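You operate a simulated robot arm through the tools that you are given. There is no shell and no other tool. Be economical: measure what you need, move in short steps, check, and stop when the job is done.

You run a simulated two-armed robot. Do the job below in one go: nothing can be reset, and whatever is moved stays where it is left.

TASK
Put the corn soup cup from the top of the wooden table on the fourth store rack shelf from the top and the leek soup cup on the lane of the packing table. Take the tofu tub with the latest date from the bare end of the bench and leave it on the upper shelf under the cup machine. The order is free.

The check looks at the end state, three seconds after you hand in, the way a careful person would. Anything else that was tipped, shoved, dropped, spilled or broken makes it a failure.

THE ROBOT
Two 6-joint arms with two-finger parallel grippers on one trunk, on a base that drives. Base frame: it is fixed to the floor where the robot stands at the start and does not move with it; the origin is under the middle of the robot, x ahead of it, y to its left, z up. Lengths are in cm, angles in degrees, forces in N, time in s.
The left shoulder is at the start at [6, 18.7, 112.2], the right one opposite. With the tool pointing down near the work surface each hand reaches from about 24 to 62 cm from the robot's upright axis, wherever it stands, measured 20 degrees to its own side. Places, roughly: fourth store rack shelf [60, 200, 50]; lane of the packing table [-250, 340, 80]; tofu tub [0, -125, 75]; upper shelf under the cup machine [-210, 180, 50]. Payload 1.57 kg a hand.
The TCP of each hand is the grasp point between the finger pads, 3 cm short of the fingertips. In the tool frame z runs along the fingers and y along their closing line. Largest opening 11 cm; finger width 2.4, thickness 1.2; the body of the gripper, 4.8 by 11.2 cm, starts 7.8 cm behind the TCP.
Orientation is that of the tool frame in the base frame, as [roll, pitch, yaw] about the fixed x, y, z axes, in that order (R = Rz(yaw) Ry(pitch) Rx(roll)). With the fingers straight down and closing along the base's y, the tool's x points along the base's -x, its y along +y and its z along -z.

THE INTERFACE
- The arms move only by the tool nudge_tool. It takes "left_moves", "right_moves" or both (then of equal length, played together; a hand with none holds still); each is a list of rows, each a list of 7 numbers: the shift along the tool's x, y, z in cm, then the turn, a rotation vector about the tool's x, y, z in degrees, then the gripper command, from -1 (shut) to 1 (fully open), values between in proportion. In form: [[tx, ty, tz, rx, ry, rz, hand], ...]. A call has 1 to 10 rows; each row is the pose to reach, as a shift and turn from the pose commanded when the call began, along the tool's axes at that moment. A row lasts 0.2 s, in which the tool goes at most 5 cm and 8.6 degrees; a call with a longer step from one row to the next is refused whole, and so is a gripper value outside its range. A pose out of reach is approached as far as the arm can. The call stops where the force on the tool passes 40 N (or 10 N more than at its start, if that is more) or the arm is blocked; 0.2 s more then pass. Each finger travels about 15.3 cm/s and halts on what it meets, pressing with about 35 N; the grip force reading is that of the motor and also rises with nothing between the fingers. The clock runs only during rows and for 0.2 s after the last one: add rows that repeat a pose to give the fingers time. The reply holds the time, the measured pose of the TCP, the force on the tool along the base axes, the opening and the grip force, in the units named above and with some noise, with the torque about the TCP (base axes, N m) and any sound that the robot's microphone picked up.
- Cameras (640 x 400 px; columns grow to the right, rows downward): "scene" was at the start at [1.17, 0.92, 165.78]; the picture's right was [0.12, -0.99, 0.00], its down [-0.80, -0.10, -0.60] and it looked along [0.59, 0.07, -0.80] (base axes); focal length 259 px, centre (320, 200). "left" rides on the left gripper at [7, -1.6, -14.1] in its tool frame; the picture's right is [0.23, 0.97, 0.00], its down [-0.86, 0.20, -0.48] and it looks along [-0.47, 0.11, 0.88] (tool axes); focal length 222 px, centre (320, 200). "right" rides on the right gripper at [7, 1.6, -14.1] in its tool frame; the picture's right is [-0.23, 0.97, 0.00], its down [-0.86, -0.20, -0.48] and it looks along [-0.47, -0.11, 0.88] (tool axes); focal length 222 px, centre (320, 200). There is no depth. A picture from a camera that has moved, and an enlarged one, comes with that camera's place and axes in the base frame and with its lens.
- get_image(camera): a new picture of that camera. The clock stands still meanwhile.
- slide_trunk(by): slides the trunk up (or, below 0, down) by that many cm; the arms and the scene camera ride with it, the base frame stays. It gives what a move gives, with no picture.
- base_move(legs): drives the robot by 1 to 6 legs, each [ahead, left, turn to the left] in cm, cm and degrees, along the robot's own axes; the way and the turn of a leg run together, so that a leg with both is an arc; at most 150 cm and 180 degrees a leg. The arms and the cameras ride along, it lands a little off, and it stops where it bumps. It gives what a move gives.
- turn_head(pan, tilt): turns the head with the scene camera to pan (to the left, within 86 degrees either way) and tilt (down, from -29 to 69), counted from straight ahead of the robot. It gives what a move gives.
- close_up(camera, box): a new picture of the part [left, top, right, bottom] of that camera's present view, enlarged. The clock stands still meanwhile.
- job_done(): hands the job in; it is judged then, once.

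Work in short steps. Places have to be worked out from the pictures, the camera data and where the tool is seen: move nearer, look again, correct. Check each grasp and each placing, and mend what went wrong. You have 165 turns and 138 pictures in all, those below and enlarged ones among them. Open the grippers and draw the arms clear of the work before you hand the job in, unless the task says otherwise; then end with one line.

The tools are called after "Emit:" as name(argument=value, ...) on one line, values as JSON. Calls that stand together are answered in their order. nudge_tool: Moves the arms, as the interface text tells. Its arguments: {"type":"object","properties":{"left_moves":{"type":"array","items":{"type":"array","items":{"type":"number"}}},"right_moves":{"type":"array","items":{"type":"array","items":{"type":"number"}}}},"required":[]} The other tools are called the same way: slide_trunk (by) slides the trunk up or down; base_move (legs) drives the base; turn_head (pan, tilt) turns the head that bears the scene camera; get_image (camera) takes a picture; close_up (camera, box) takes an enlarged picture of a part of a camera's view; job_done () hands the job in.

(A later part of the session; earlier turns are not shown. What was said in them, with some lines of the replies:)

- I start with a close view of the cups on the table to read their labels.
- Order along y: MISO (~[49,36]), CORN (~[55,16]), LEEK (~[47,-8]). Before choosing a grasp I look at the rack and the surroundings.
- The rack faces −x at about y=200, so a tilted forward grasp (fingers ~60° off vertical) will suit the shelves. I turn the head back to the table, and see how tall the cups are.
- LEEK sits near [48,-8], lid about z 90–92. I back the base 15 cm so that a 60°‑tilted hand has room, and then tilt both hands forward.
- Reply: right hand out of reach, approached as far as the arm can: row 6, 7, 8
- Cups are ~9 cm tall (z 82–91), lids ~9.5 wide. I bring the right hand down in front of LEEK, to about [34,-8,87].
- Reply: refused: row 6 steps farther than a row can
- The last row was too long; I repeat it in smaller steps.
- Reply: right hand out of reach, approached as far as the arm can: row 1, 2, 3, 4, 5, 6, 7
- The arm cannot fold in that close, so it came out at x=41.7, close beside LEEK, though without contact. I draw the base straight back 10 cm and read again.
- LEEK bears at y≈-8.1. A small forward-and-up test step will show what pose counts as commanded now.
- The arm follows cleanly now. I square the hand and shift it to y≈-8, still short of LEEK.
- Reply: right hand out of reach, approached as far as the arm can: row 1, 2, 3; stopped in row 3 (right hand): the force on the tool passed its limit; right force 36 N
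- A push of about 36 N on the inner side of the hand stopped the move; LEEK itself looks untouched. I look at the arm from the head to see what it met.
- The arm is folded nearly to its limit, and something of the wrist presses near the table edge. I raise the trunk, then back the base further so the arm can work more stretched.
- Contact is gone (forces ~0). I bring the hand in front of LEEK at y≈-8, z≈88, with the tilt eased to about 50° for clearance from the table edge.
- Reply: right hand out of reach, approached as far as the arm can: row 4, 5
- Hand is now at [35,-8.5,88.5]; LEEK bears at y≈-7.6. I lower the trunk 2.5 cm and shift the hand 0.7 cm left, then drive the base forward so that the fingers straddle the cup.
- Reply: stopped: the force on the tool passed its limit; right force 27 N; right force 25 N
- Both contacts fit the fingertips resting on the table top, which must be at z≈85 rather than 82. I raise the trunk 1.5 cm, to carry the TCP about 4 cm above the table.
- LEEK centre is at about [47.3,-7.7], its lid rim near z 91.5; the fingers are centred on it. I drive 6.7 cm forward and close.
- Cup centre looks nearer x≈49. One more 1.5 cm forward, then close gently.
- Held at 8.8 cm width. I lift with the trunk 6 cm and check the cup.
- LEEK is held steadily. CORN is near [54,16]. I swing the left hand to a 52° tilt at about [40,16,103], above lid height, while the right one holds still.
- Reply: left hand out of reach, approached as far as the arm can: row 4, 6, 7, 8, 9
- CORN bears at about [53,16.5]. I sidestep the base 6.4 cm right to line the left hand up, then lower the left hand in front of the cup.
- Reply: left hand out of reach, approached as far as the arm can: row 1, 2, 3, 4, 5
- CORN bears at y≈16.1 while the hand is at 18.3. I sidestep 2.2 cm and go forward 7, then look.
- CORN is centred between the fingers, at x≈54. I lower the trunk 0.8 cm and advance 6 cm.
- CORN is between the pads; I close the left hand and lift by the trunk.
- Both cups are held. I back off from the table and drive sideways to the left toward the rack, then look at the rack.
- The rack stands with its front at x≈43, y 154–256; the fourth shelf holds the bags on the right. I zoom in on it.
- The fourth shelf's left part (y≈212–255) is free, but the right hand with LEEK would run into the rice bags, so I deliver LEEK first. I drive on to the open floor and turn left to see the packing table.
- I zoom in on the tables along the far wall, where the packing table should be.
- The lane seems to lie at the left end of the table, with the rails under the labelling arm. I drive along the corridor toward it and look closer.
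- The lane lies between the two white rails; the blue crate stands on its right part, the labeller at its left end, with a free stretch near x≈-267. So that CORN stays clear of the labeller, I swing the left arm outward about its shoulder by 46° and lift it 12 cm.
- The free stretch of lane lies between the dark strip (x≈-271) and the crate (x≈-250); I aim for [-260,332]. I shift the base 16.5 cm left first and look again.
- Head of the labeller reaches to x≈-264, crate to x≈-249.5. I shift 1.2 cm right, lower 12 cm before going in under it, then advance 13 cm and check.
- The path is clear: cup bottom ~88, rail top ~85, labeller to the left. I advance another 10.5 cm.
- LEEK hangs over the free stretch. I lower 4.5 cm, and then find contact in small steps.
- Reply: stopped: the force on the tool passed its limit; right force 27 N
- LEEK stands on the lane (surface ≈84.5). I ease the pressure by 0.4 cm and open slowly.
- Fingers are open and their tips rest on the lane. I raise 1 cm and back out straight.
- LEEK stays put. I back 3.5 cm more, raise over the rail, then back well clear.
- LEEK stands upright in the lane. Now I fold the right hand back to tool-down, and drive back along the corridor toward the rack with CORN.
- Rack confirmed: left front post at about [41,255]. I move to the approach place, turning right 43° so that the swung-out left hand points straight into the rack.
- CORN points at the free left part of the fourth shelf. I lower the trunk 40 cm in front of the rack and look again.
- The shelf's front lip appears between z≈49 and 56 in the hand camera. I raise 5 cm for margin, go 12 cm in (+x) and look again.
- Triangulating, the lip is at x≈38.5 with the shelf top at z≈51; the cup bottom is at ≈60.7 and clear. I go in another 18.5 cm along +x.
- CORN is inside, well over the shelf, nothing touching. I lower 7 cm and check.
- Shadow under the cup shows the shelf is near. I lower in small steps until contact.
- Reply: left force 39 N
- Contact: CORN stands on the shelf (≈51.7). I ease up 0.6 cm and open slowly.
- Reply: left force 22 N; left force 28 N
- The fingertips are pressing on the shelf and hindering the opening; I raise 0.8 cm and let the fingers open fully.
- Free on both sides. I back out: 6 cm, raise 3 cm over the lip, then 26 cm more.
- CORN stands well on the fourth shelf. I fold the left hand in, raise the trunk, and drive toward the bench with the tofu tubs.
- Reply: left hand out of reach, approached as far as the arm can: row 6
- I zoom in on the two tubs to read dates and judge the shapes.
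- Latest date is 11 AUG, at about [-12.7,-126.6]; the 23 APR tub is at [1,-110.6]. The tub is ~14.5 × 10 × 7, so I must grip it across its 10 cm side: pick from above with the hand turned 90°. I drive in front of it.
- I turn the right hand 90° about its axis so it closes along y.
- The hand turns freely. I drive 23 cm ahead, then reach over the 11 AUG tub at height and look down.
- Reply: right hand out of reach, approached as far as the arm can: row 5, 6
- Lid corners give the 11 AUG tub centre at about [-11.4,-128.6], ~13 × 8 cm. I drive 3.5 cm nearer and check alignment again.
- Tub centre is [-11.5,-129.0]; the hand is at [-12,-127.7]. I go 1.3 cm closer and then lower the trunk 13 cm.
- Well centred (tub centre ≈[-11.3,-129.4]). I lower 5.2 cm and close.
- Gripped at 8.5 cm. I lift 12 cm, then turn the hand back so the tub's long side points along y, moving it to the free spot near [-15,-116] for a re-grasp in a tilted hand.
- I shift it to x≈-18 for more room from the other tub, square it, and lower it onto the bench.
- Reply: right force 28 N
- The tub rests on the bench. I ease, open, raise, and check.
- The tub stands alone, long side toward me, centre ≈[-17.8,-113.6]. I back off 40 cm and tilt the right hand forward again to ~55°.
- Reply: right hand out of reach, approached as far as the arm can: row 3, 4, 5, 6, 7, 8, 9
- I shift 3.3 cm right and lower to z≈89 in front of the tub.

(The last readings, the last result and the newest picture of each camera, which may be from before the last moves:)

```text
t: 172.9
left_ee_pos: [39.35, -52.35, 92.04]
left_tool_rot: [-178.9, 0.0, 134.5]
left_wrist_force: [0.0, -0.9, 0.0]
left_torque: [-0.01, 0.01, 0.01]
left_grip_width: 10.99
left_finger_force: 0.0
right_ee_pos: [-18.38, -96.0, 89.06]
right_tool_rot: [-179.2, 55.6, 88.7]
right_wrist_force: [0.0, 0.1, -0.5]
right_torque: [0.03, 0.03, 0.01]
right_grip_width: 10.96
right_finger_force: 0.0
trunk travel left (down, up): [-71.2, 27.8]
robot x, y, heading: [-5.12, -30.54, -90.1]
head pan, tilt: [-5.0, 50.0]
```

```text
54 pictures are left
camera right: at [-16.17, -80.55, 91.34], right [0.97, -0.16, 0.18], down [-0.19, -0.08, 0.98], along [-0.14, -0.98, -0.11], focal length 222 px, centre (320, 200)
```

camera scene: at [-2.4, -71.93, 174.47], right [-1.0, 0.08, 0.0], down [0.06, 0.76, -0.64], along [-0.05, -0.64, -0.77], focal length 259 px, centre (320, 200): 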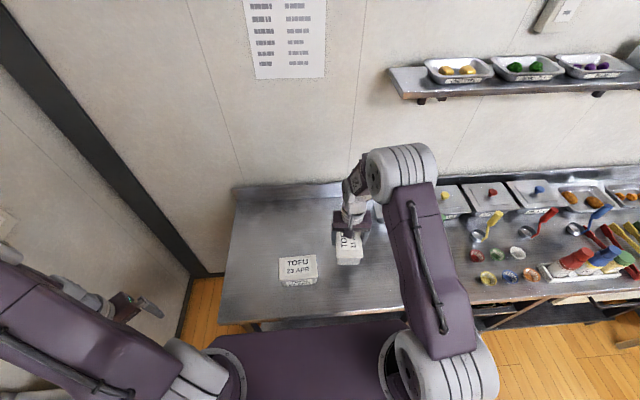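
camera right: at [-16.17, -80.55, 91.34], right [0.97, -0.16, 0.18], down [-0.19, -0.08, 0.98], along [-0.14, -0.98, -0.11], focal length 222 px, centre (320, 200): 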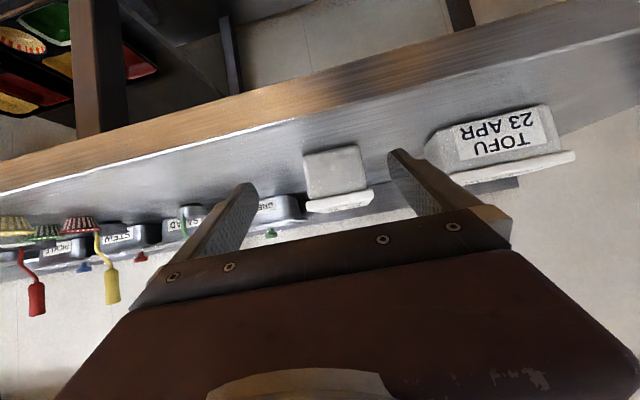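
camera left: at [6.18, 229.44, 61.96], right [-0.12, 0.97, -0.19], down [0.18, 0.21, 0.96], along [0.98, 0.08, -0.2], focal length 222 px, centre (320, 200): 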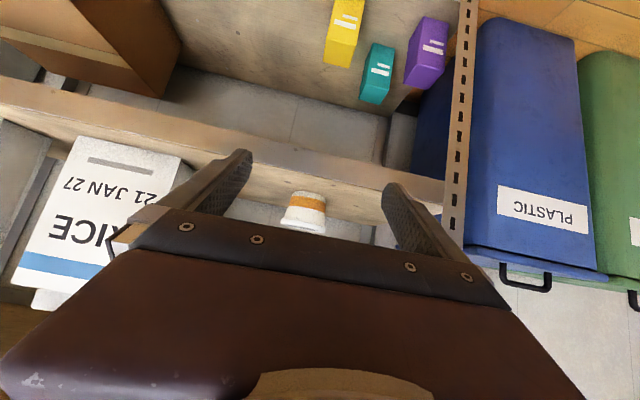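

Tub bears at x≈-17.9, the hand at -18.4. I drive in: 10 cm first, then look.

Emit:
base_move(legs=[[10, 0.5, 0]])

Emit:
get_image(camera="right")

```text
t: 174.1
left_ee_pos: [39.82, -62.24, 91.98]
left_tool_rot: [-178.7, 0.1, 134.7]
left_wrist_force: [-0.2, -0.4, -0.3]
left_torque: [-0.01, 0.02, 0.02]
left_grip_width: 11.0
left_finger_force: 0.1
right_ee_pos: [-17.5, -106.21, 89.07]
right_tool_rot: [-179.2, 55.5, 88.9]
right_wrist_force: [-0.5, -1.2, 0.4]
right_torque: [0.01, 0.01, 0.01]
right_grip_width: 11.02
right_finger_force: 0.0
trunk travel left (down, up): [-71.2, 27.8]
robot x, y, heading: [-4.92, -40.57, -90.0]
head pan, tilt: [-5.0, 50.0]
```

```text
53 pictures are left
camera right: at [-15.46, -90.78, 91.34], right [0.97, -0.16, 0.18], down [-0.19, -0.08, 0.98], along [-0.14, -0.98, -0.11], focal length 222 px, centre (320, 200)
```

right: 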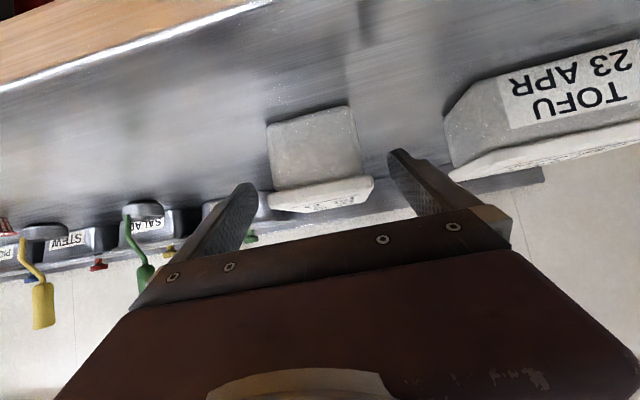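

Still centred; near face ≈ y -107.5. I drive 6.6 cm in and close.

Emit:
base_move(legs=[[6.4, 0, 0]])

Emit:
get_image(camera="right")

Emit:
get_image(camera="scene")

```text
t: 175.1
left_ee_pos: [39.93, -68.42, 92.0]
left_tool_rot: [-178.7, 0.0, 134.7]
left_wrist_force: [0.2, -0.1, 0.5]
left_torque: [-0.03, 0.03, 0.0]
left_grip_width: 10.99
left_finger_force: 0.0
right_ee_pos: [-17.49, -112.54, 89.23]
right_tool_rot: [-179.2, 55.8, 89.0]
right_wrist_force: [0.1, 1.9, -0.1]
right_torque: [0.0, -0.02, 0.0]
right_grip_width: 11.0
right_finger_force: 0.1
trunk travel left (down, up): [-71.2, 27.8]
robot x, y, heading: [-4.63, -46.6, -90.0]
head pan, tilt: [-5.0, 50.0]
```

```text
52 pictures are left
camera right: at [-15.38, -96.94, 91.42], right [0.97, -0.16, 0.18], down [-0.19, -0.08, 0.98], along [-0.14, -0.98, -0.11], focal length 222 px, centre (320, 200)
```

right: 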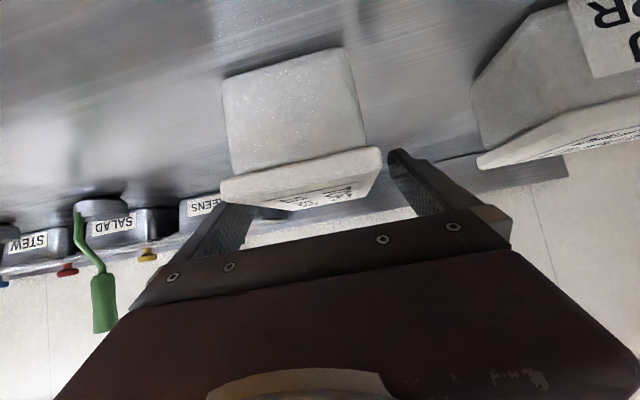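

```text
51 pictures are left
camera scene: at [-5.29, -48.17, 162.47], right [-1.0, 0.08, 0.0], down [0.06, 0.76, -0.64], along [-0.05, -0.64, -0.77], focal length 259 px, centre (320, 200)
```

scene: 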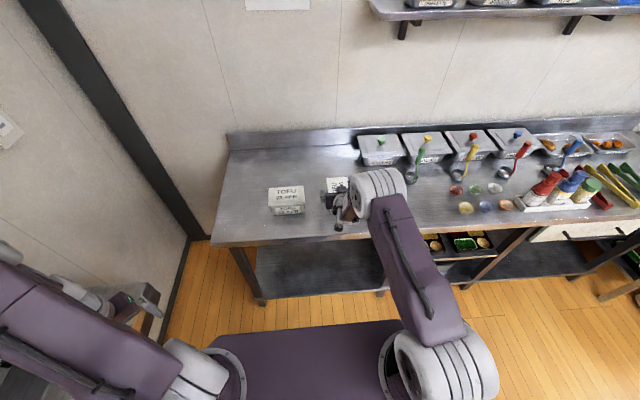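

The tub is between the pads. I close.

Emit:
nudge_tool(right_moves=[[0, -0.3, 0, 0, 0, 0, 0.8], [0, -0.3, 0, 0, 0, 0, 0.5], [0, -0.3, 0, 0, 0, 0, 0.2], [0, -0.3, 0, 0, 0, 0, -0.4], [0, -0.3, 0, 0, 0, 0, -1], [0, -0.3, 0, 0, 0, 0, -1]])

Emit:
slide_trunk(by=10)

Emit:
get_image(camera="right")

```text
t: 176.5
left_ee_pos: [39.87, -68.47, 91.93]
left_tool_rot: [-178.8, 0.1, 134.8]
left_wrist_force: [0.0, -0.1, 0.8]
left_torque: [0.0, -0.04, -0.01]
left_grip_width: 10.96
left_finger_force: 0.0
right_ee_pos: [-17.66, -112.46, 89.09]
right_tool_rot: [-179.2, 55.5, 88.7]
right_wrist_force: [0.5, -0.7, 1.0]
right_torque: [-0.06, -0.17, -0.02]
right_grip_width: 8.47
right_finger_force: 34.9
trunk travel left (down, up): [-71.2, 27.8]
robot x, y, heading: [-4.15, -46.44, -89.7]
head pan, tilt: [-5.0, 50.0]
```

```text
t: 177.8
left_ee_pos: [39.88, -68.64, 102.01]
left_tool_rot: [-179.0, 0.0, 134.8]
left_wrist_force: [0.3, 0.5, -0.3]
left_torque: [0.02, 0.01, -0.02]
left_grip_width: 11.03
left_finger_force: 0.1
right_ee_pos: [-17.48, -112.64, 99.13]
right_tool_rot: [-179.1, 55.4, 88.8]
right_wrist_force: [-0.3, -0.8, -3.4]
right_torque: [0.04, 0.0, -0.02]
right_grip_width: 8.48
right_finger_force: 34.8
trunk travel left (down, up): [-81.2, 17.8]
robot x, y, heading: [-4.27, -46.54, -89.6]
head pan, tilt: [-5.0, 50.0]
```

```text
50 pictures are left
camera right: at [-15.55, -97.08, 101.31], right [0.97, -0.16, 0.18], down [-0.19, -0.08, 0.98], along [-0.14, -0.98, -0.11], focal length 222 px, centre (320, 200)
```

right: 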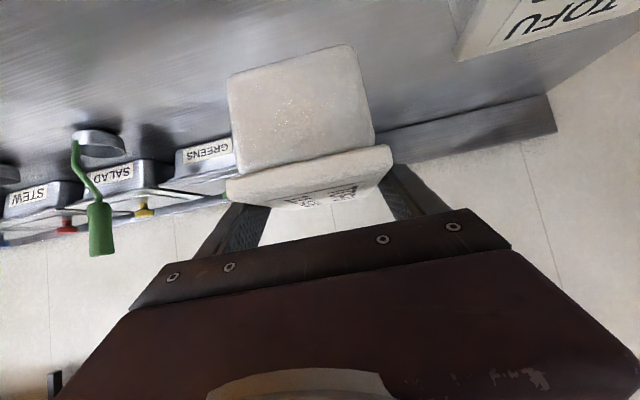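

Tub held. I drive back and round to the corridor, keeping the heading, to look at the cup machine.

Emit:
base_move(legs=[[-32, 0, 0], [0, -58, 0], [-120, 0, 0], [-115, 0, 0]])

Emit:
turn_head(pan=-65, tilt=30)

Emit:
get_image(camera="scene")

```text
t: 194.2
left_ee_pos: [-29.86, 206.45, 101.87]
left_tool_rot: [-178.9, 0.0, 138.9]
left_wrist_force: [-0.1, -0.5, 0.6]
left_torque: [0.01, -0.05, -0.03]
left_grip_width: 10.97
left_finger_force: 0.1
right_ee_pos: [-84.03, 158.44, 98.9]
right_tool_rot: [-179.2, 55.4, 92.8]
right_wrist_force: [-0.4, -0.2, -3.8]
right_torque: [0.07, 0.01, 0.0]
right_grip_width: 8.49
right_finger_force: 35.4
trunk travel left (down, up): [-81.2, 17.8]
robot x, y, heading: [-74.98, 225.01, -85.6]
head pan, tilt: [-5.0, 50.0]
```

```text
t: 195.5
left_ee_pos: [-29.71, 206.52, 102.1]
left_tool_rot: [-179.0, 0.0, 139.0]
left_wrist_force: [-0.5, -0.6, 0.7]
left_torque: [0.01, 0.02, -0.02]
left_grip_width: 10.97
left_finger_force: 0.2
right_ee_pos: [-84.09, 158.46, 99.14]
right_tool_rot: [-179.1, 55.5, 92.9]
right_wrist_force: [0.4, -0.2, -3.0]
right_torque: [0.04, 0.0, 0.01]
right_grip_width: 8.47
right_finger_force: 35.1
trunk travel left (down, up): [-81.2, 17.8]
robot x, y, heading: [-75.63, 225.06, -85.7]
head pan, tilt: [-65.0, 30.0]
```

```text
49 pictures are left
camera scene: at [-84.09, 226.54, 175.42], right [-0.49, 0.87, 0.0], down [0.44, 0.25, -0.87], along [-0.75, -0.43, -0.5], focal length 259 px, centre (320, 200)
```

scene: 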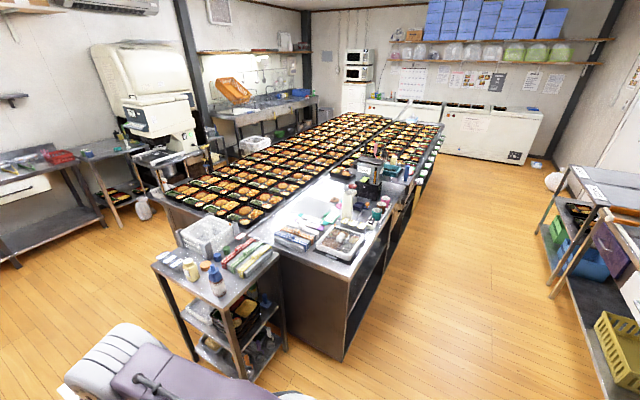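

Emit:
close_up(camera="scene", box=[300, 130, 460, 350])

```text
1.82 times, centred on (380, 240) of scene
camera zoom: at [-84.09, 226.54, 175.42], right [-0.49, 0.87, 0.0], down [0.44, 0.25, -0.87], along [-0.75, -0.43, -0.5], focal length 472 px, centre (211, 127)
```

zoom: 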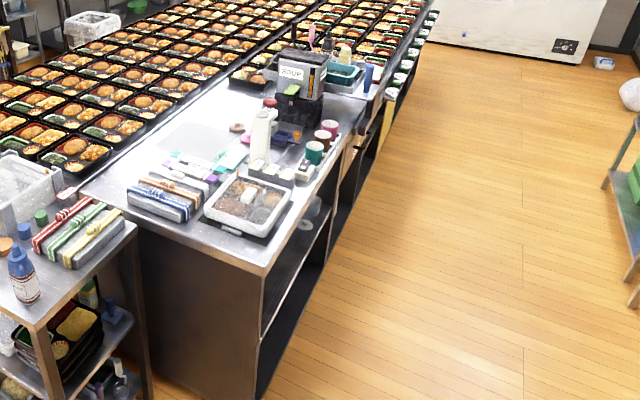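

The shelves under the cup machine open to the north, onto the corridor. I back up clear of the cart, turn to face along the corridor, go in, and look at the shelf from a lower head.

Emit:
base_move(legs=[[-36, 0, 0], [0, 0, -94.3], [70, 0, 0]])

Emit:
slide_trunk(by=-35)

Emit:
turn_head(pan=70, tilt=35)

Emit:
get_image(camera="scene")

```text
t: 205.3
left_ee_pos: [-169.94, 213.6, 102.11]
left_tool_rot: [-178.8, 0.0, 47.3]
left_wrist_force: [0.5, -0.4, 0.5]
left_torque: [0.02, 0.02, -0.03]
left_grip_width: 10.98
left_finger_force: 0.2
right_ee_pos: [-216.52, 269.2, 99.03]
right_tool_rot: [-179.2, 55.5, 1.4]
right_wrist_force: [-0.3, 0.2, -3.3]
right_torque: [0.02, -0.04, -0.02]
right_grip_width: 8.46
right_finger_force: 35.3
trunk travel left (down, up): [-81.2, 17.8]
robot x, y, heading: [-150.28, 258.84, -177.0]
head pan, tilt: [-65.0, 30.0]
```

```text
t: 208.7
left_ee_pos: [-169.9, 213.58, 67.09]
left_tool_rot: [-178.9, 0.1, 47.2]
left_wrist_force: [0.2, 0.4, 0.9]
left_torque: [-0.03, 0.02, -0.01]
left_grip_width: 11.0
left_finger_force: 0.1
right_ee_pos: [-216.46, 269.19, 64.13]
right_tool_rot: [-179.3, 55.5, 1.4]
right_wrist_force: [0.0, -0.2, -2.7]
right_torque: [-0.02, -0.05, -0.02]
right_grip_width: 8.45
right_finger_force: 35.3
trunk travel left (down, up): [-46.2, 52.8]
robot x, y, heading: [-150.35, 258.95, -177.2]
head pan, tilt: [-65.0, 30.0]
```

```text
t: 210.9
left_ee_pos: [-169.92, 213.67, 66.99]
left_tool_rot: [-178.9, 0.0, 47.3]
left_wrist_force: [-0.2, -0.6, 0.1]
left_torque: [0.02, 0.0, 0.05]
left_grip_width: 11.01
left_finger_force: 0.2
right_ee_pos: [-216.59, 269.27, 64.04]
right_tool_rot: [-179.2, 55.5, 1.4]
right_wrist_force: [-0.5, 0.2, -2.5]
right_torque: [0.02, -0.04, -0.01]
right_grip_width: 8.45
right_finger_force: 34.8
trunk travel left (down, up): [-46.2, 52.8]
robot x, y, heading: [-149.94, 258.94, -177.2]
head pan, tilt: [70.0, 35.0]
```

```text
47 pictures are left
camera scene: at [-146.95, 250.83, 139.64], right [-0.96, 0.29, 0.0], down [0.17, 0.55, -0.82], along [-0.24, -0.78, -0.57], focal length 259 px, centre (320, 200)
```

scene: 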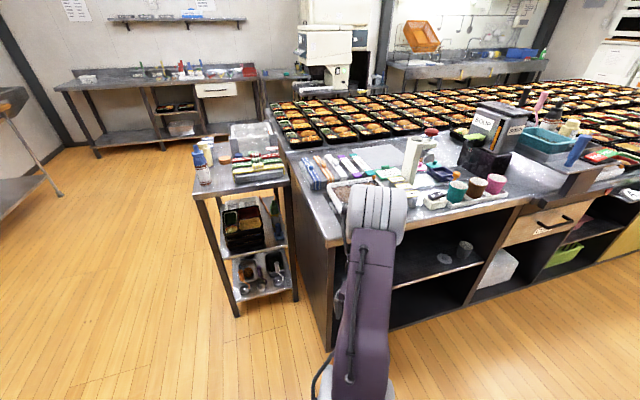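

The compartment under the cup machine spans x≈-162…-239, its upper shelf at z≈55, with small items near x≈-220…-232. My left arm blocks part of the view, so I drive 45 cm on and look again.

Emit:
base_move(legs=[[45, -4, 0]])

Emit:
turn_head(pan=86, tilt=40)

Emit:
get_image(camera="scene")

```text
t: 213.6
left_ee_pos: [-215.63, 214.93, 67.06]
left_tool_rot: [-178.9, 0.0, 47.9]
left_wrist_force: [-0.7, -0.1, 0.3]
left_torque: [0.0, 0.0, 0.0]
left_grip_width: 11.01
left_finger_force: 0.1
right_ee_pos: [-262.58, 269.8, 64.01]
right_tool_rot: [-179.2, 55.6, 1.9]
right_wrist_force: [0.5, -0.1, -3.7]
right_torque: [0.01, -0.06, -0.01]
right_grip_width: 8.45
right_finger_force: 34.8
trunk travel left (down, up): [-46.2, 52.8]
robot x, y, heading: [-196.09, 260.67, -176.5]
head pan, tilt: [70.0, 35.0]
```

```text
t: 214.4
left_ee_pos: [-215.69, 214.9, 66.94]
left_tool_rot: [-178.9, 0.0, 47.8]
left_wrist_force: [-0.4, -0.3, 0.5]
left_torque: [-0.01, 0.0, -0.01]
left_grip_width: 11.01
left_finger_force: 0.0
right_ee_pos: [-262.69, 269.92, 64.1]
right_tool_rot: [-179.2, 55.5, 1.9]
right_wrist_force: [0.7, -0.6, -3.2]
right_torque: [0.06, -0.02, -0.02]
right_grip_width: 8.49
right_finger_force: 35.4
trunk travel left (down, up): [-46.2, 52.8]
robot x, y, heading: [-196.16, 260.46, -176.3]
head pan, tilt: [85.9, 40.0]
```

```text
46 pictures are left
camera scene: at [-190.47, 252.24, 138.89], right [-1.0, 0.01, 0.0], down [0.01, 0.64, -0.77], along [-0.01, -0.77, -0.64], focal length 259 px, centre (320, 200)
```

scene: 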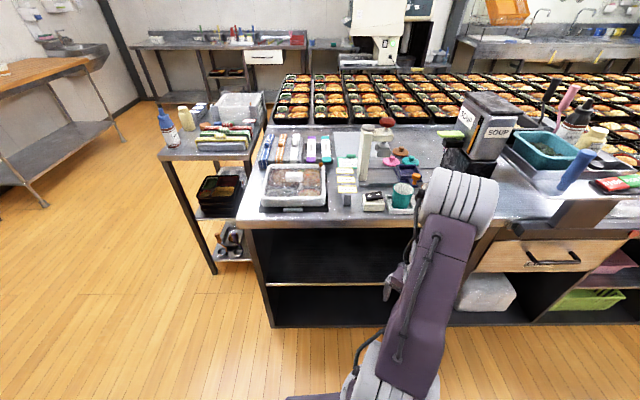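

The upper shelf's left part (x≈-170…-215) is empty: shelf top ≈54, opening up to ≈83, front at y≈198. I go to a spot further from the island and turn to heading -105°, so the tub stays clear of the island while turning.

Emit:
base_move(legs=[[-32.2, -11, 0], [0, 0, 71.3]])

Emit:
turn_head(pan=-10, tilt=45)

Emit:
get_image(camera="scene")

Emit:
get_image(camera="right")

```text
t: 219.7
left_ee_pos: [-128.67, 240.39, 66.96]
left_tool_rot: [-178.8, -0.1, 118.8]
left_wrist_force: [-1.0, 0.1, -0.2]
left_torque: [0.02, -0.02, -0.06]
left_grip_width: 11.0
left_finger_force: 0.1
right_ee_pos: [-196.14, 213.87, 64.01]
right_tool_rot: [-179.3, 55.5, 72.8]
right_wrist_force: [0.4, -0.6, -3.4]
right_torque: [0.07, -0.01, 0.03]
right_grip_width: 8.46
right_finger_force: 35.2
trunk travel left (down, up): [-46.2, 52.8]
robot x, y, heading: [-165.34, 273.4, -105.9]
head pan, tilt: [85.9, 40.0]
```

```text
t: 221.4
left_ee_pos: [-128.64, 240.33, 67.06]
left_tool_rot: [-178.9, 0.1, 118.8]
left_wrist_force: [-0.2, -0.3, 0.1]
left_torque: [0.02, 0.02, 0.0]
left_grip_width: 11.01
left_finger_force: 0.1
right_ee_pos: [-196.14, 213.93, 64.03]
right_tool_rot: [-179.3, 55.6, 72.8]
right_wrist_force: [0.0, 0.6, -3.2]
right_torque: [0.04, -0.03, -0.01]
right_grip_width: 8.49
right_finger_force: 35.0
trunk travel left (down, up): [-46.2, 52.8]
robot x, y, heading: [-165.39, 273.38, -105.6]
head pan, tilt: [-10.0, 45.0]
```

```text
45 pictures are left
camera scene: at [-167.35, 271.9, 138.16], right [-0.9, 0.43, 0.0], down [0.31, 0.64, -0.71], along [-0.31, -0.64, -0.71], focal length 259 px, centre (320, 200)
```

scene: 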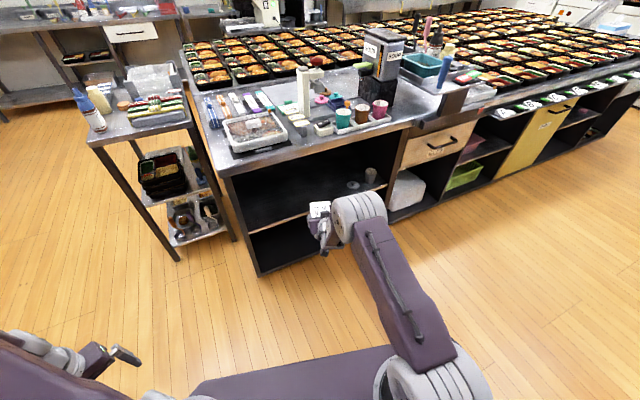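

```text
44 pictures are left
camera right: at [-189.8, 228.22, 66.31], right [0.89, -0.42, 0.18], down [-0.21, -0.03, 0.98], along [-0.41, -0.91, -0.11], focal length 222 px, centre (320, 200)
```

right: 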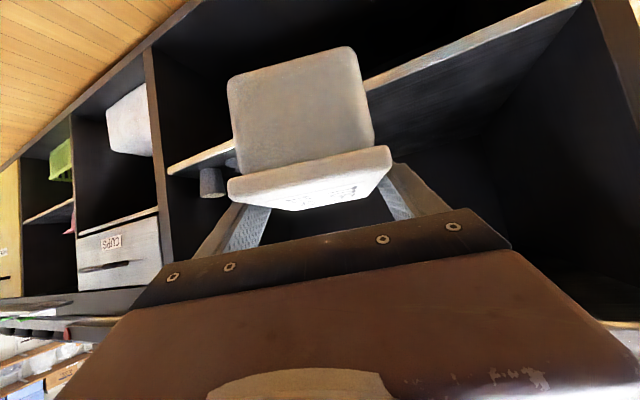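

The hand camera shows the empty shelf clearly; its top ≈50.5, the tub bottom at ≈60. I lower 3 cm and move straight in (−y) by 14 cm.

Emit:
slide_trunk(by=-3)

Emit:
base_move(legs=[[13.5, 3.8, 0]])

Emit:
get_image(camera="right")

Emit:
get_image(camera="scene")

```text
t: 222.2
left_ee_pos: [-128.6, 240.4, 64.03]
left_tool_rot: [-178.9, -0.1, 118.8]
left_wrist_force: [-0.1, 0.3, -0.1]
left_torque: [0.01, -0.01, 0.01]
left_grip_width: 11.02
left_finger_force: 0.1
right_ee_pos: [-196.14, 213.86, 60.99]
right_tool_rot: [-179.2, 55.4, 72.8]
right_wrist_force: [0.0, 0.0, -3.5]
right_torque: [0.07, -0.02, 0.02]
right_grip_width: 8.46
right_finger_force: 34.6
trunk travel left (down, up): [-43.2, 55.8]
robot x, y, heading: [-165.49, 273.37, -105.8]
head pan, tilt: [-10.0, 45.0]
```

```text
t: 223.5
left_ee_pos: [-128.79, 226.29, 63.95]
left_tool_rot: [-178.9, -0.1, 118.6]
left_wrist_force: [-0.1, -0.7, 1.1]
left_torque: [0.0, 0.0, -0.01]
left_grip_width: 10.97
left_finger_force: 0.1
right_ee_pos: [-196.23, 200.04, 60.89]
right_tool_rot: [-179.0, 55.3, 72.9]
right_wrist_force: [-0.6, 0.1, -4.1]
right_torque: [0.04, -0.06, -0.01]
right_grip_width: 8.46
right_finger_force: 35.6
trunk travel left (down, up): [-43.2, 55.8]
robot x, y, heading: [-165.07, 259.46, -105.6]
head pan, tilt: [-10.0, 45.0]
```

```text
43 pictures are left
camera right: at [-189.9, 214.27, 63.25], right [0.89, -0.42, 0.18], down [-0.21, -0.03, 0.98], along [-0.41, -0.91, -0.11], focal length 222 px, centre (320, 200)
```

right: 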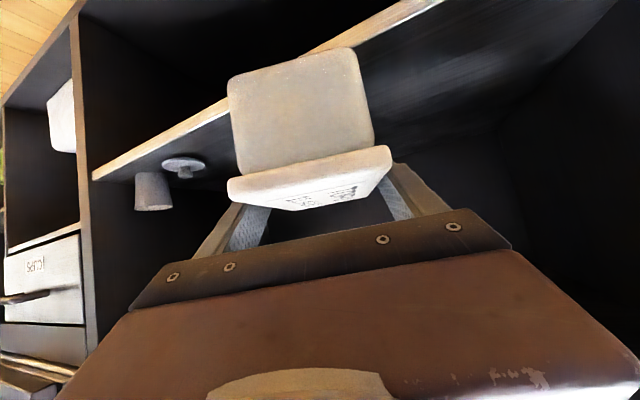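

```text
42 pictures are left
camera scene: at [-167.42, 257.83, 135.15], right [-0.9, 0.43, 0.0], down [0.31, 0.64, -0.71], along [-0.31, -0.64, -0.71], focal length 259 px, centre (320, 200)
```

scene: 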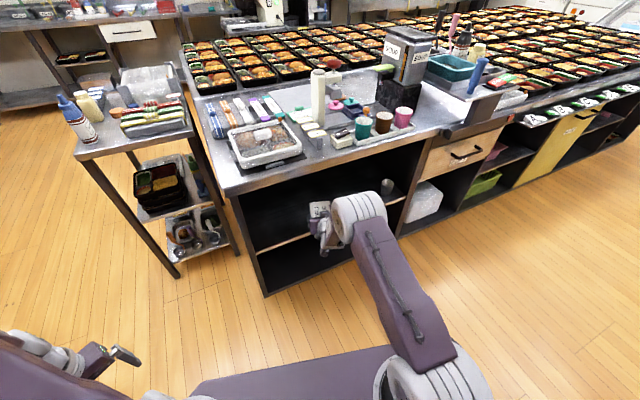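

Clear on all sides. I go in 12.5 cm more.

Emit:
base_move(legs=[[12, 3.4, 0]])

Emit:
get_image(camera="right")

Emit:
get_image(camera="scene")

```text
t: 224.8
left_ee_pos: [-128.74, 213.52, 63.98]
left_tool_rot: [-178.9, -0.1, 118.6]
left_wrist_force: [0.8, -0.5, -0.9]
left_torque: [0.04, 0.02, 0.01]
left_grip_width: 11.0
left_finger_force: 0.1
right_ee_pos: [-196.42, 187.23, 60.97]
right_tool_rot: [-179.1, 55.4, 72.6]
right_wrist_force: [-0.2, 0.4, -3.1]
right_torque: [0.07, 0.01, -0.01]
right_grip_width: 8.47
right_finger_force: 35.4
trunk travel left (down, up): [-43.2, 55.8]
robot x, y, heading: [-165.06, 247.24, -105.8]
head pan, tilt: [-10.0, 45.0]
```

```text
41 pictures are left
camera right: at [-190.01, 201.61, 63.24], right [0.89, -0.42, 0.18], down [-0.21, -0.03, 0.98], along [-0.41, -0.91, -0.11], focal length 222 px, centre (320, 200)
```

right: 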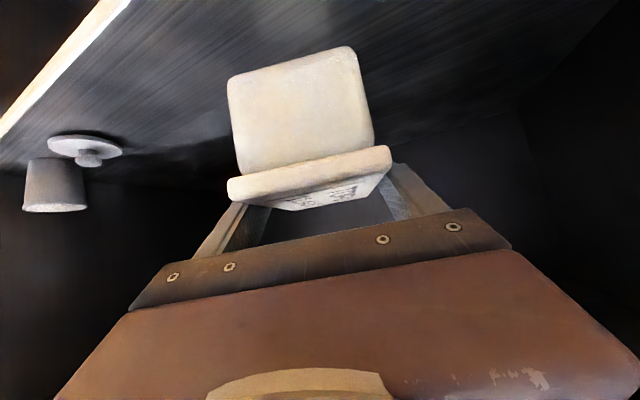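

```text
40 pictures are left
camera scene: at [-167.47, 245.13, 135.15], right [-0.9, 0.44, 0.0], down [0.31, 0.64, -0.71], along [-0.31, -0.64, -0.71], focal length 259 px, centre (320, 200)
```

scene: 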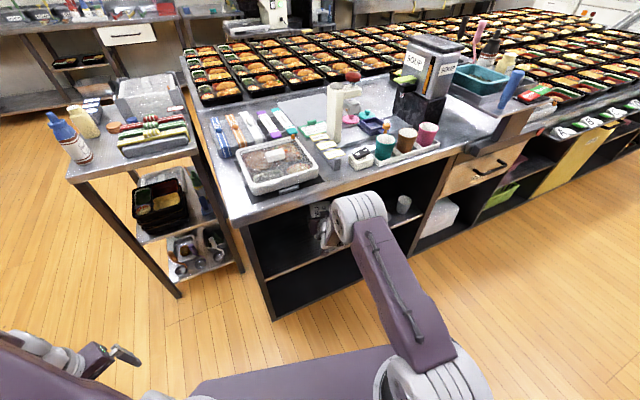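

The tub is over the shelf. I lower in steps: 4 cm first.

Emit:
slide_trunk(by=-3.5)

Emit:
get_image(camera="right")

```text
t: 225.5
left_ee_pos: [-128.77, 213.61, 60.56]
left_tool_rot: [-178.9, 0.1, 118.6]
left_wrist_force: [0.1, 0.1, -0.1]
left_torque: [0.01, -0.01, 0.03]
left_grip_width: 11.01
left_finger_force: 0.1
right_ee_pos: [-196.36, 187.36, 57.54]
right_tool_rot: [-179.2, 55.4, 72.7]
right_wrist_force: [-0.7, 0.1, -4.5]
right_torque: [0.05, -0.01, 0.02]
right_grip_width: 8.46
right_finger_force: 34.9
trunk travel left (down, up): [-39.7, 59.3]
robot x, y, heading: [-165.37, 246.73, -106.0]
head pan, tilt: [-10.0, 45.0]
```

```text
39 pictures are left
camera right: at [-190.01, 201.69, 59.8], right [0.89, -0.42, 0.18], down [-0.21, -0.03, 0.98], along [-0.41, -0.91, -0.11], focal length 222 px, centre (320, 200)
```

right: 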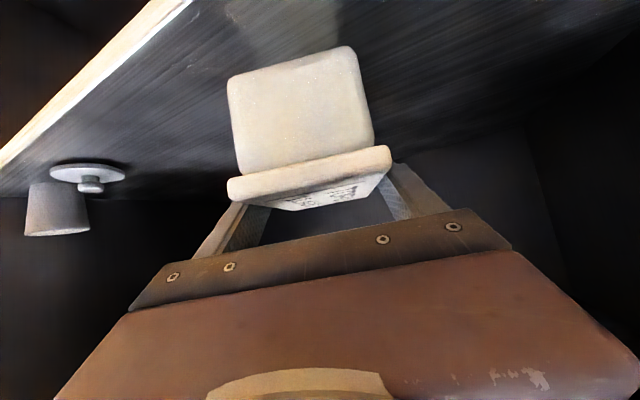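

Still above; I continue in small steps watching the force.

Emit:
slide_trunk(by=-1.5)

Emit:
slide_trunk(by=-0.8)

Emit:
get_image(camera="right")

```text
t: 226.2
left_ee_pos: [-128.81, 213.59, 59.05]
left_tool_rot: [-178.9, 0.1, 118.6]
left_wrist_force: [0.3, 0.0, 0.7]
left_torque: [0.0, 0.0, -0.02]
left_grip_width: 10.99
left_finger_force: 0.0
right_ee_pos: [-196.36, 187.4, 55.97]
right_tool_rot: [-179.2, 55.6, 72.7]
right_wrist_force: [0.4, 0.5, -3.2]
right_torque: [0.06, -0.03, -0.02]
right_grip_width: 8.49
right_finger_force: 34.9
trunk travel left (down, up): [-38.2, 60.8]
robot x, y, heading: [-165.32, 246.82, -105.6]
head pan, tilt: [-10.0, 45.0]
```

```text
t: 226.7
left_ee_pos: [-128.73, 213.72, 58.16]
left_tool_rot: [-178.9, 0.0, 118.6]
left_wrist_force: [0.2, 0.8, 0.0]
left_torque: [-0.01, -0.03, -0.01]
left_grip_width: 11.01
left_finger_force: 0.1
right_ee_pos: [-196.4, 187.45, 55.37]
right_tool_rot: [-179.2, 55.3, 72.8]
right_wrist_force: [-0.5, 0.0, -2.8]
right_torque: [0.0, -0.01, 0.02]
right_grip_width: 8.46
right_finger_force: 35.5
trunk travel left (down, up): [-37.4, 61.6]
robot x, y, heading: [-165.33, 247.27, -105.8]
head pan, tilt: [-10.0, 45.0]
```

```text
38 pictures are left
camera right: at [-190.0, 201.69, 57.5], right [0.89, -0.42, 0.18], down [-0.21, -0.03, 0.98], along [-0.41, -0.91, -0.11], focal length 222 px, centre (320, 200)
```

right: 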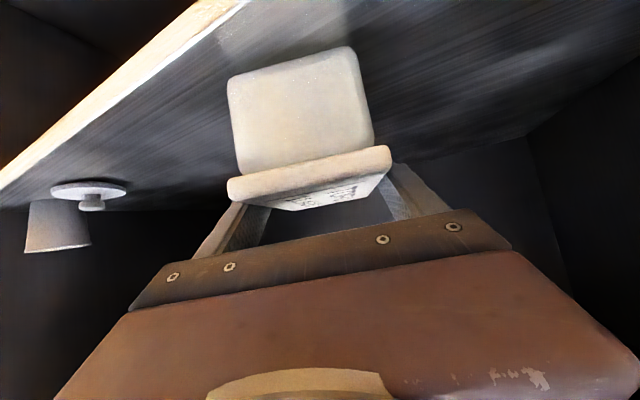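

Triangulating the small lid gives the shelf nearer z≈47. I lower 2.5 cm more, then fine steps.

Emit:
slide_trunk(by=-2)

Emit:
slide_trunk(by=-0.8)

Emit:
get_image(camera="right")

```text
t: 227.4
left_ee_pos: [-128.79, 213.74, 56.27]
left_tool_rot: [-178.7, 0.1, 118.6]
left_wrist_force: [0.5, -1.2, -0.9]
left_torque: [0.0, -0.02, 0.01]
left_grip_width: 11.04
left_finger_force: 0.1
right_ee_pos: [-196.4, 187.27, 53.99]
right_tool_rot: [-179.3, 56.3, 72.6]
right_wrist_force: [-4.9, -6.7, 27.4]
right_torque: [-0.13, -0.38, 0.05]
right_grip_width: 8.52
right_finger_force: 34.7
trunk travel left (down, up): [-35.4, 63.6]
robot x, y, heading: [-165.41, 246.92, -106.0]
head pan, tilt: [-10.0, 45.0]
```

```text
t: 227.7
left_ee_pos: [-128.74, 213.65, 56.17]
left_tool_rot: [-178.7, 0.0, 118.5]
left_wrist_force: [0.4, -0.8, -0.4]
left_torque: [-0.01, 0.02, 0.03]
left_grip_width: 11.0
left_finger_force: 0.0
right_ee_pos: [-196.4, 186.96, 53.79]
right_tool_rot: [-179.1, 56.6, 72.8]
right_wrist_force: [0.1, 0.0, 13.1]
right_torque: [0.88, 0.0, -0.01]
right_grip_width: 8.47
right_finger_force: 35.4
trunk travel left (down, up): [-35.3, 63.7]
robot x, y, heading: [-165.7, 247.13, -105.8]
head pan, tilt: [-10.0, 45.0]
stopped: the force on the tool passed its limit (the readings are from after the stop); the commanded pose is now the measured one
```

```text
37 pictures are left
camera right: at [-190.08, 201.36, 55.83], right [0.89, -0.42, 0.18], down [-0.2, -0.01, 0.98], along [-0.41, -0.91, -0.09], focal length 222 px, centre (320, 200)
```

right: 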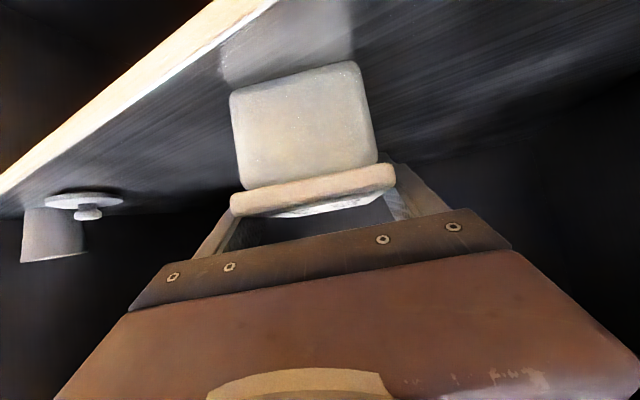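

Contact with the shelf: the tub shifted up a little in the grip. I open slowly and check it settles flat.

Emit:
nudge_tool(right_moves=[[0, 0, 0, 0, 0, 0, 0.6], [0, 0, 0, 0, 0, 0, 0.7], [0, 0, 0, 0, 0, 0, 0.8], [0, 0, 0, 0, 0, 0, 0.9], [0, 0, 0, 0, 0, 0, 0.9]])

Emit:
get_image(camera="right")

```text
t: 228.9
left_ee_pos: [-128.73, 213.66, 56.06]
left_tool_rot: [-178.8, -0.1, 118.6]
left_wrist_force: [-0.3, 0.3, -0.2]
left_torque: [0.01, 0.01, 0.0]
left_grip_width: 10.99
left_finger_force: 0.0
right_ee_pos: [-196.51, 187.07, 53.54]
right_tool_rot: [-179.1, 56.2, 72.7]
right_wrist_force: [-0.2, -0.3, 0.0]
right_torque: [0.02, -0.03, 0.06]
right_grip_width: 10.43
right_finger_force: 0.2
trunk travel left (down, up): [-35.3, 63.7]
robot x, y, heading: [-165.09, 247.24, -106.0]
head pan, tilt: [-10.0, 45.0]
```

```text
36 pictures are left
camera right: at [-190.09, 201.43, 55.63], right [0.89, -0.42, 0.18], down [-0.21, -0.02, 0.98], along [-0.41, -0.91, -0.1], focal length 222 px, centre (320, 200)
```

right: 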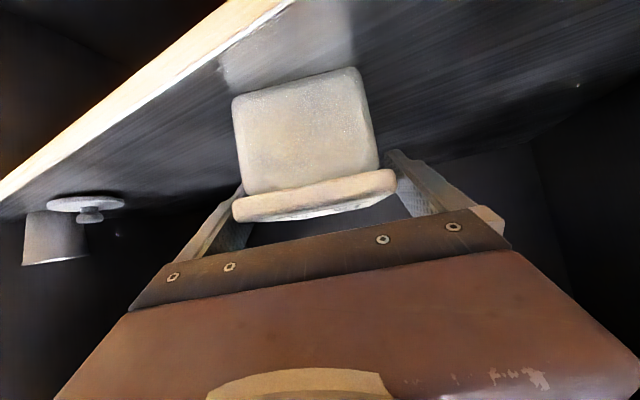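

Tub stands free on the shelf. I raise 0.7 cm and back straight out in two stages.

Emit:
slide_trunk(by=0.7)

Emit:
base_move(legs=[[-4, 0, 0]])

Emit:
get_image(camera="right")

```text
t: 229.5
left_ee_pos: [-128.74, 213.69, 56.7]
left_tool_rot: [-178.8, 0.0, 118.6]
left_wrist_force: [-0.1, -0.2, 0.4]
left_torque: [-0.01, 0.0, -0.03]
left_grip_width: 11.0
left_finger_force: 0.0
right_ee_pos: [-196.49, 187.19, 54.26]
right_tool_rot: [-179.1, 56.2, 72.6]
right_wrist_force: [0.1, -0.2, 0.1]
right_torque: [0.02, 0.03, -0.04]
right_grip_width: 10.41
right_finger_force: 0.0
trunk travel left (down, up): [-36.0, 63.0]
robot x, y, heading: [-165.4, 246.81, -105.6]
head pan, tilt: [-10.0, 45.0]
```

```text
t: 230.4
left_ee_pos: [-127.63, 217.76, 56.85]
left_tool_rot: [-178.9, 0.0, 118.6]
left_wrist_force: [0.1, 0.3, 0.3]
left_torque: [-0.02, 0.0, 0.0]
left_grip_width: 10.99
left_finger_force: 0.1
right_ee_pos: [-195.35, 191.19, 54.42]
right_tool_rot: [-179.2, 56.3, 72.8]
right_wrist_force: [1.0, 0.6, 0.6]
right_torque: [-0.01, 0.02, -0.01]
right_grip_width: 10.46
right_finger_force: 0.0
trunk travel left (down, up): [-36.0, 63.0]
robot x, y, heading: [-164.39, 250.87, -105.5]
head pan, tilt: [-10.0, 45.0]
```

```text
35 pictures are left
camera right: at [-188.96, 205.45, 56.4], right [0.89, -0.42, 0.18], down [-0.21, -0.01, 0.98], along [-0.41, -0.91, -0.1], focal length 222 px, centre (320, 200)
```

right: 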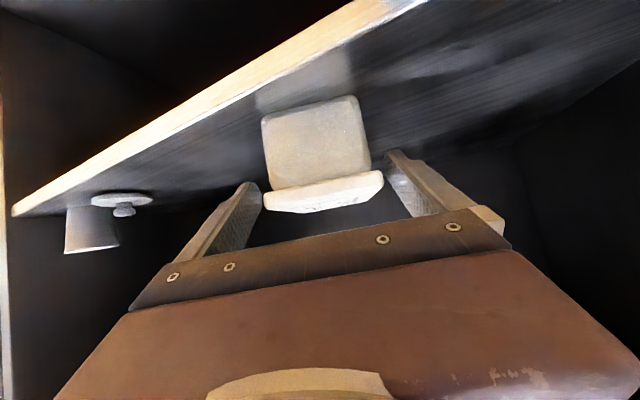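

Tub stays put. I continue backing out.

Emit:
base_move(legs=[[-5, 0, 0]])

Emit:
slide_trunk(by=2.5)

Emit:
base_move(legs=[[-18, 0, 0]])

Emit:
get_image(camera="right")

Emit:
get_image(camera="scene")

```text
t: 231.3
left_ee_pos: [-126.26, 222.46, 56.87]
left_tool_rot: [-178.7, 0.0, 118.7]
left_wrist_force: [-0.3, -0.2, 0.1]
left_torque: [-0.04, -0.03, 0.02]
left_grip_width: 11.0
left_finger_force: 0.0
right_ee_pos: [-194.02, 196.2, 54.29]
right_tool_rot: [-179.0, 56.2, 72.8]
right_wrist_force: [0.3, -0.7, 0.4]
right_torque: [0.03, 0.02, -0.01]
right_grip_width: 10.44
right_finger_force: 0.0
trunk travel left (down, up): [-36.0, 63.0]
robot x, y, heading: [-162.97, 255.87, -106.2]
head pan, tilt: [-10.0, 45.0]
```

```text
t: 232.0
left_ee_pos: [-126.45, 222.42, 59.33]
left_tool_rot: [-178.8, -0.1, 118.5]
left_wrist_force: [0.1, 0.6, -0.1]
left_torque: [0.01, -0.02, -0.02]
left_grip_width: 11.02
left_finger_force: 0.1
right_ee_pos: [-193.92, 196.08, 56.69]
right_tool_rot: [-179.1, 56.1, 72.7]
right_wrist_force: [0.7, -0.5, 0.2]
right_torque: [-0.02, 0.04, 0.01]
right_grip_width: 10.45
right_finger_force: 0.0
trunk travel left (down, up): [-38.5, 60.5]
robot x, y, heading: [-162.92, 255.76, -106.2]
head pan, tilt: [-10.0, 45.0]
```

```text
t: 233.5
left_ee_pos: [-121.63, 239.31, 59.18]
left_tool_rot: [-178.8, 0.0, 118.4]
left_wrist_force: [-0.2, -0.3, -0.3]
left_torque: [-0.05, -0.04, 0.04]
left_grip_width: 11.01
left_finger_force: 0.1
right_ee_pos: [-189.43, 213.2, 56.77]
right_tool_rot: [-179.1, 56.2, 72.4]
right_wrist_force: [-0.9, -0.3, -0.1]
right_torque: [-0.01, -0.02, 0.01]
right_grip_width: 10.45
right_finger_force: 0.0
trunk travel left (down, up): [-38.5, 60.5]
robot x, y, heading: [-157.92, 272.58, -106.1]
head pan, tilt: [-10.0, 45.0]
```

```text
34 pictures are left
camera right: at [-182.94, 227.49, 58.88], right [0.89, -0.43, 0.18], down [-0.21, -0.01, 0.98], along [-0.41, -0.9, -0.1], focal length 222 px, centre (320, 200)
```

right: 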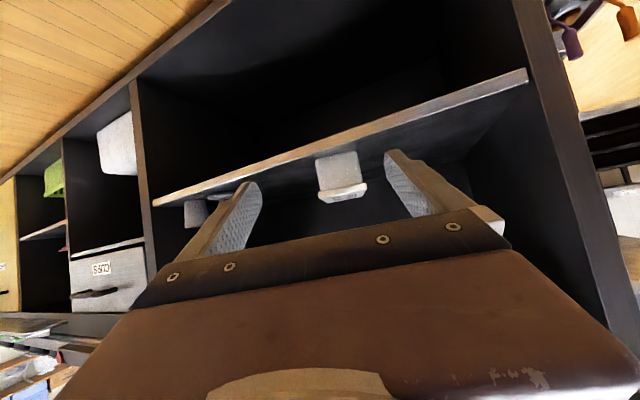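

```text
33 pictures are left
camera scene: at [-160.03, 271.34, 130.42], right [-0.9, 0.44, 0.0], down [0.31, 0.63, -0.71], along [-0.31, -0.64, -0.71], focal length 259 px, centre (320, 200)
```

scene: 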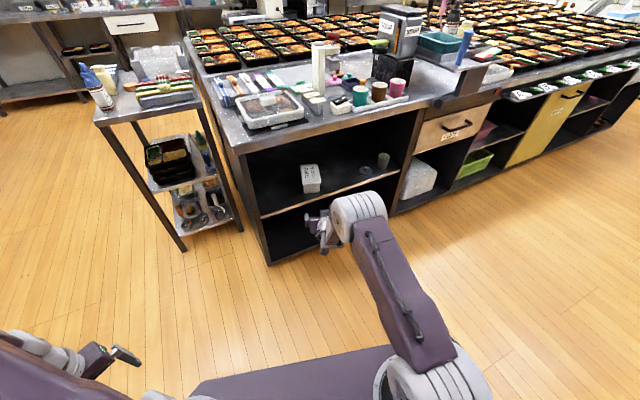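

The tub stands upright on the upper shelf, with both hands empty and clear. I open the right gripper fully and take a last close look.

Emit:
nudge_tool(right_moves=[[0, 0, 0, 0, 0, 0, 1], [0, 0, 0, 0, 0, 0, 1]])

Emit:
close_up(camera="scene", box=[220, 100, 460, 250])

```text
t: 234.1
left_ee_pos: [-121.67, 239.26, 59.17]
left_tool_rot: [-178.9, 0.0, 118.2]
left_wrist_force: [0.6, -0.9, -0.2]
left_torque: [0.02, 0.01, 0.04]
left_grip_width: 10.98
left_finger_force: 0.2
right_ee_pos: [-189.37, 213.19, 56.88]
right_tool_rot: [-179.2, 56.2, 72.4]
right_wrist_force: [-0.9, 0.0, -0.1]
right_torque: [0.01, -0.02, 0.01]
right_grip_width: 10.98
right_finger_force: 0.1
trunk travel left (down, up): [-38.5, 60.5]
robot x, y, heading: [-158.17, 272.94, -106.2]
head pan, tilt: [-10.0, 45.0]
```

```text
2.67 times, centred on (340, 175) of scene
camera zoom: at [-160.07, 271.21, 130.41], right [-0.9, 0.44, 0.0], down [0.31, 0.64, -0.71], along [-0.31, -0.63, -0.71], focal length 692 px, centre (267, 267)
```

zoom: 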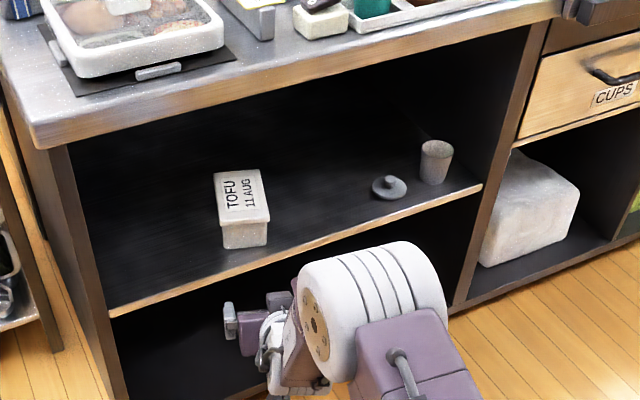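

The 11 AUG tub sits flat on the upper shelf, both cups are in place, and nothing else was disturbed that I can see. I hand in.

Emit:
job_done()

```text
The job is handed in.
```

The job is handed in: the corn soup cup is on the fourth store rack shelf, the leek soup cup is in the packing table's lane, and the 11 AUG tofu tub (the other was 23 APR) is on the upper shelf under the cup machine. I set the tub down once on the bare end of the bench to change my grip, and I saw nothing else tipped or shoved.
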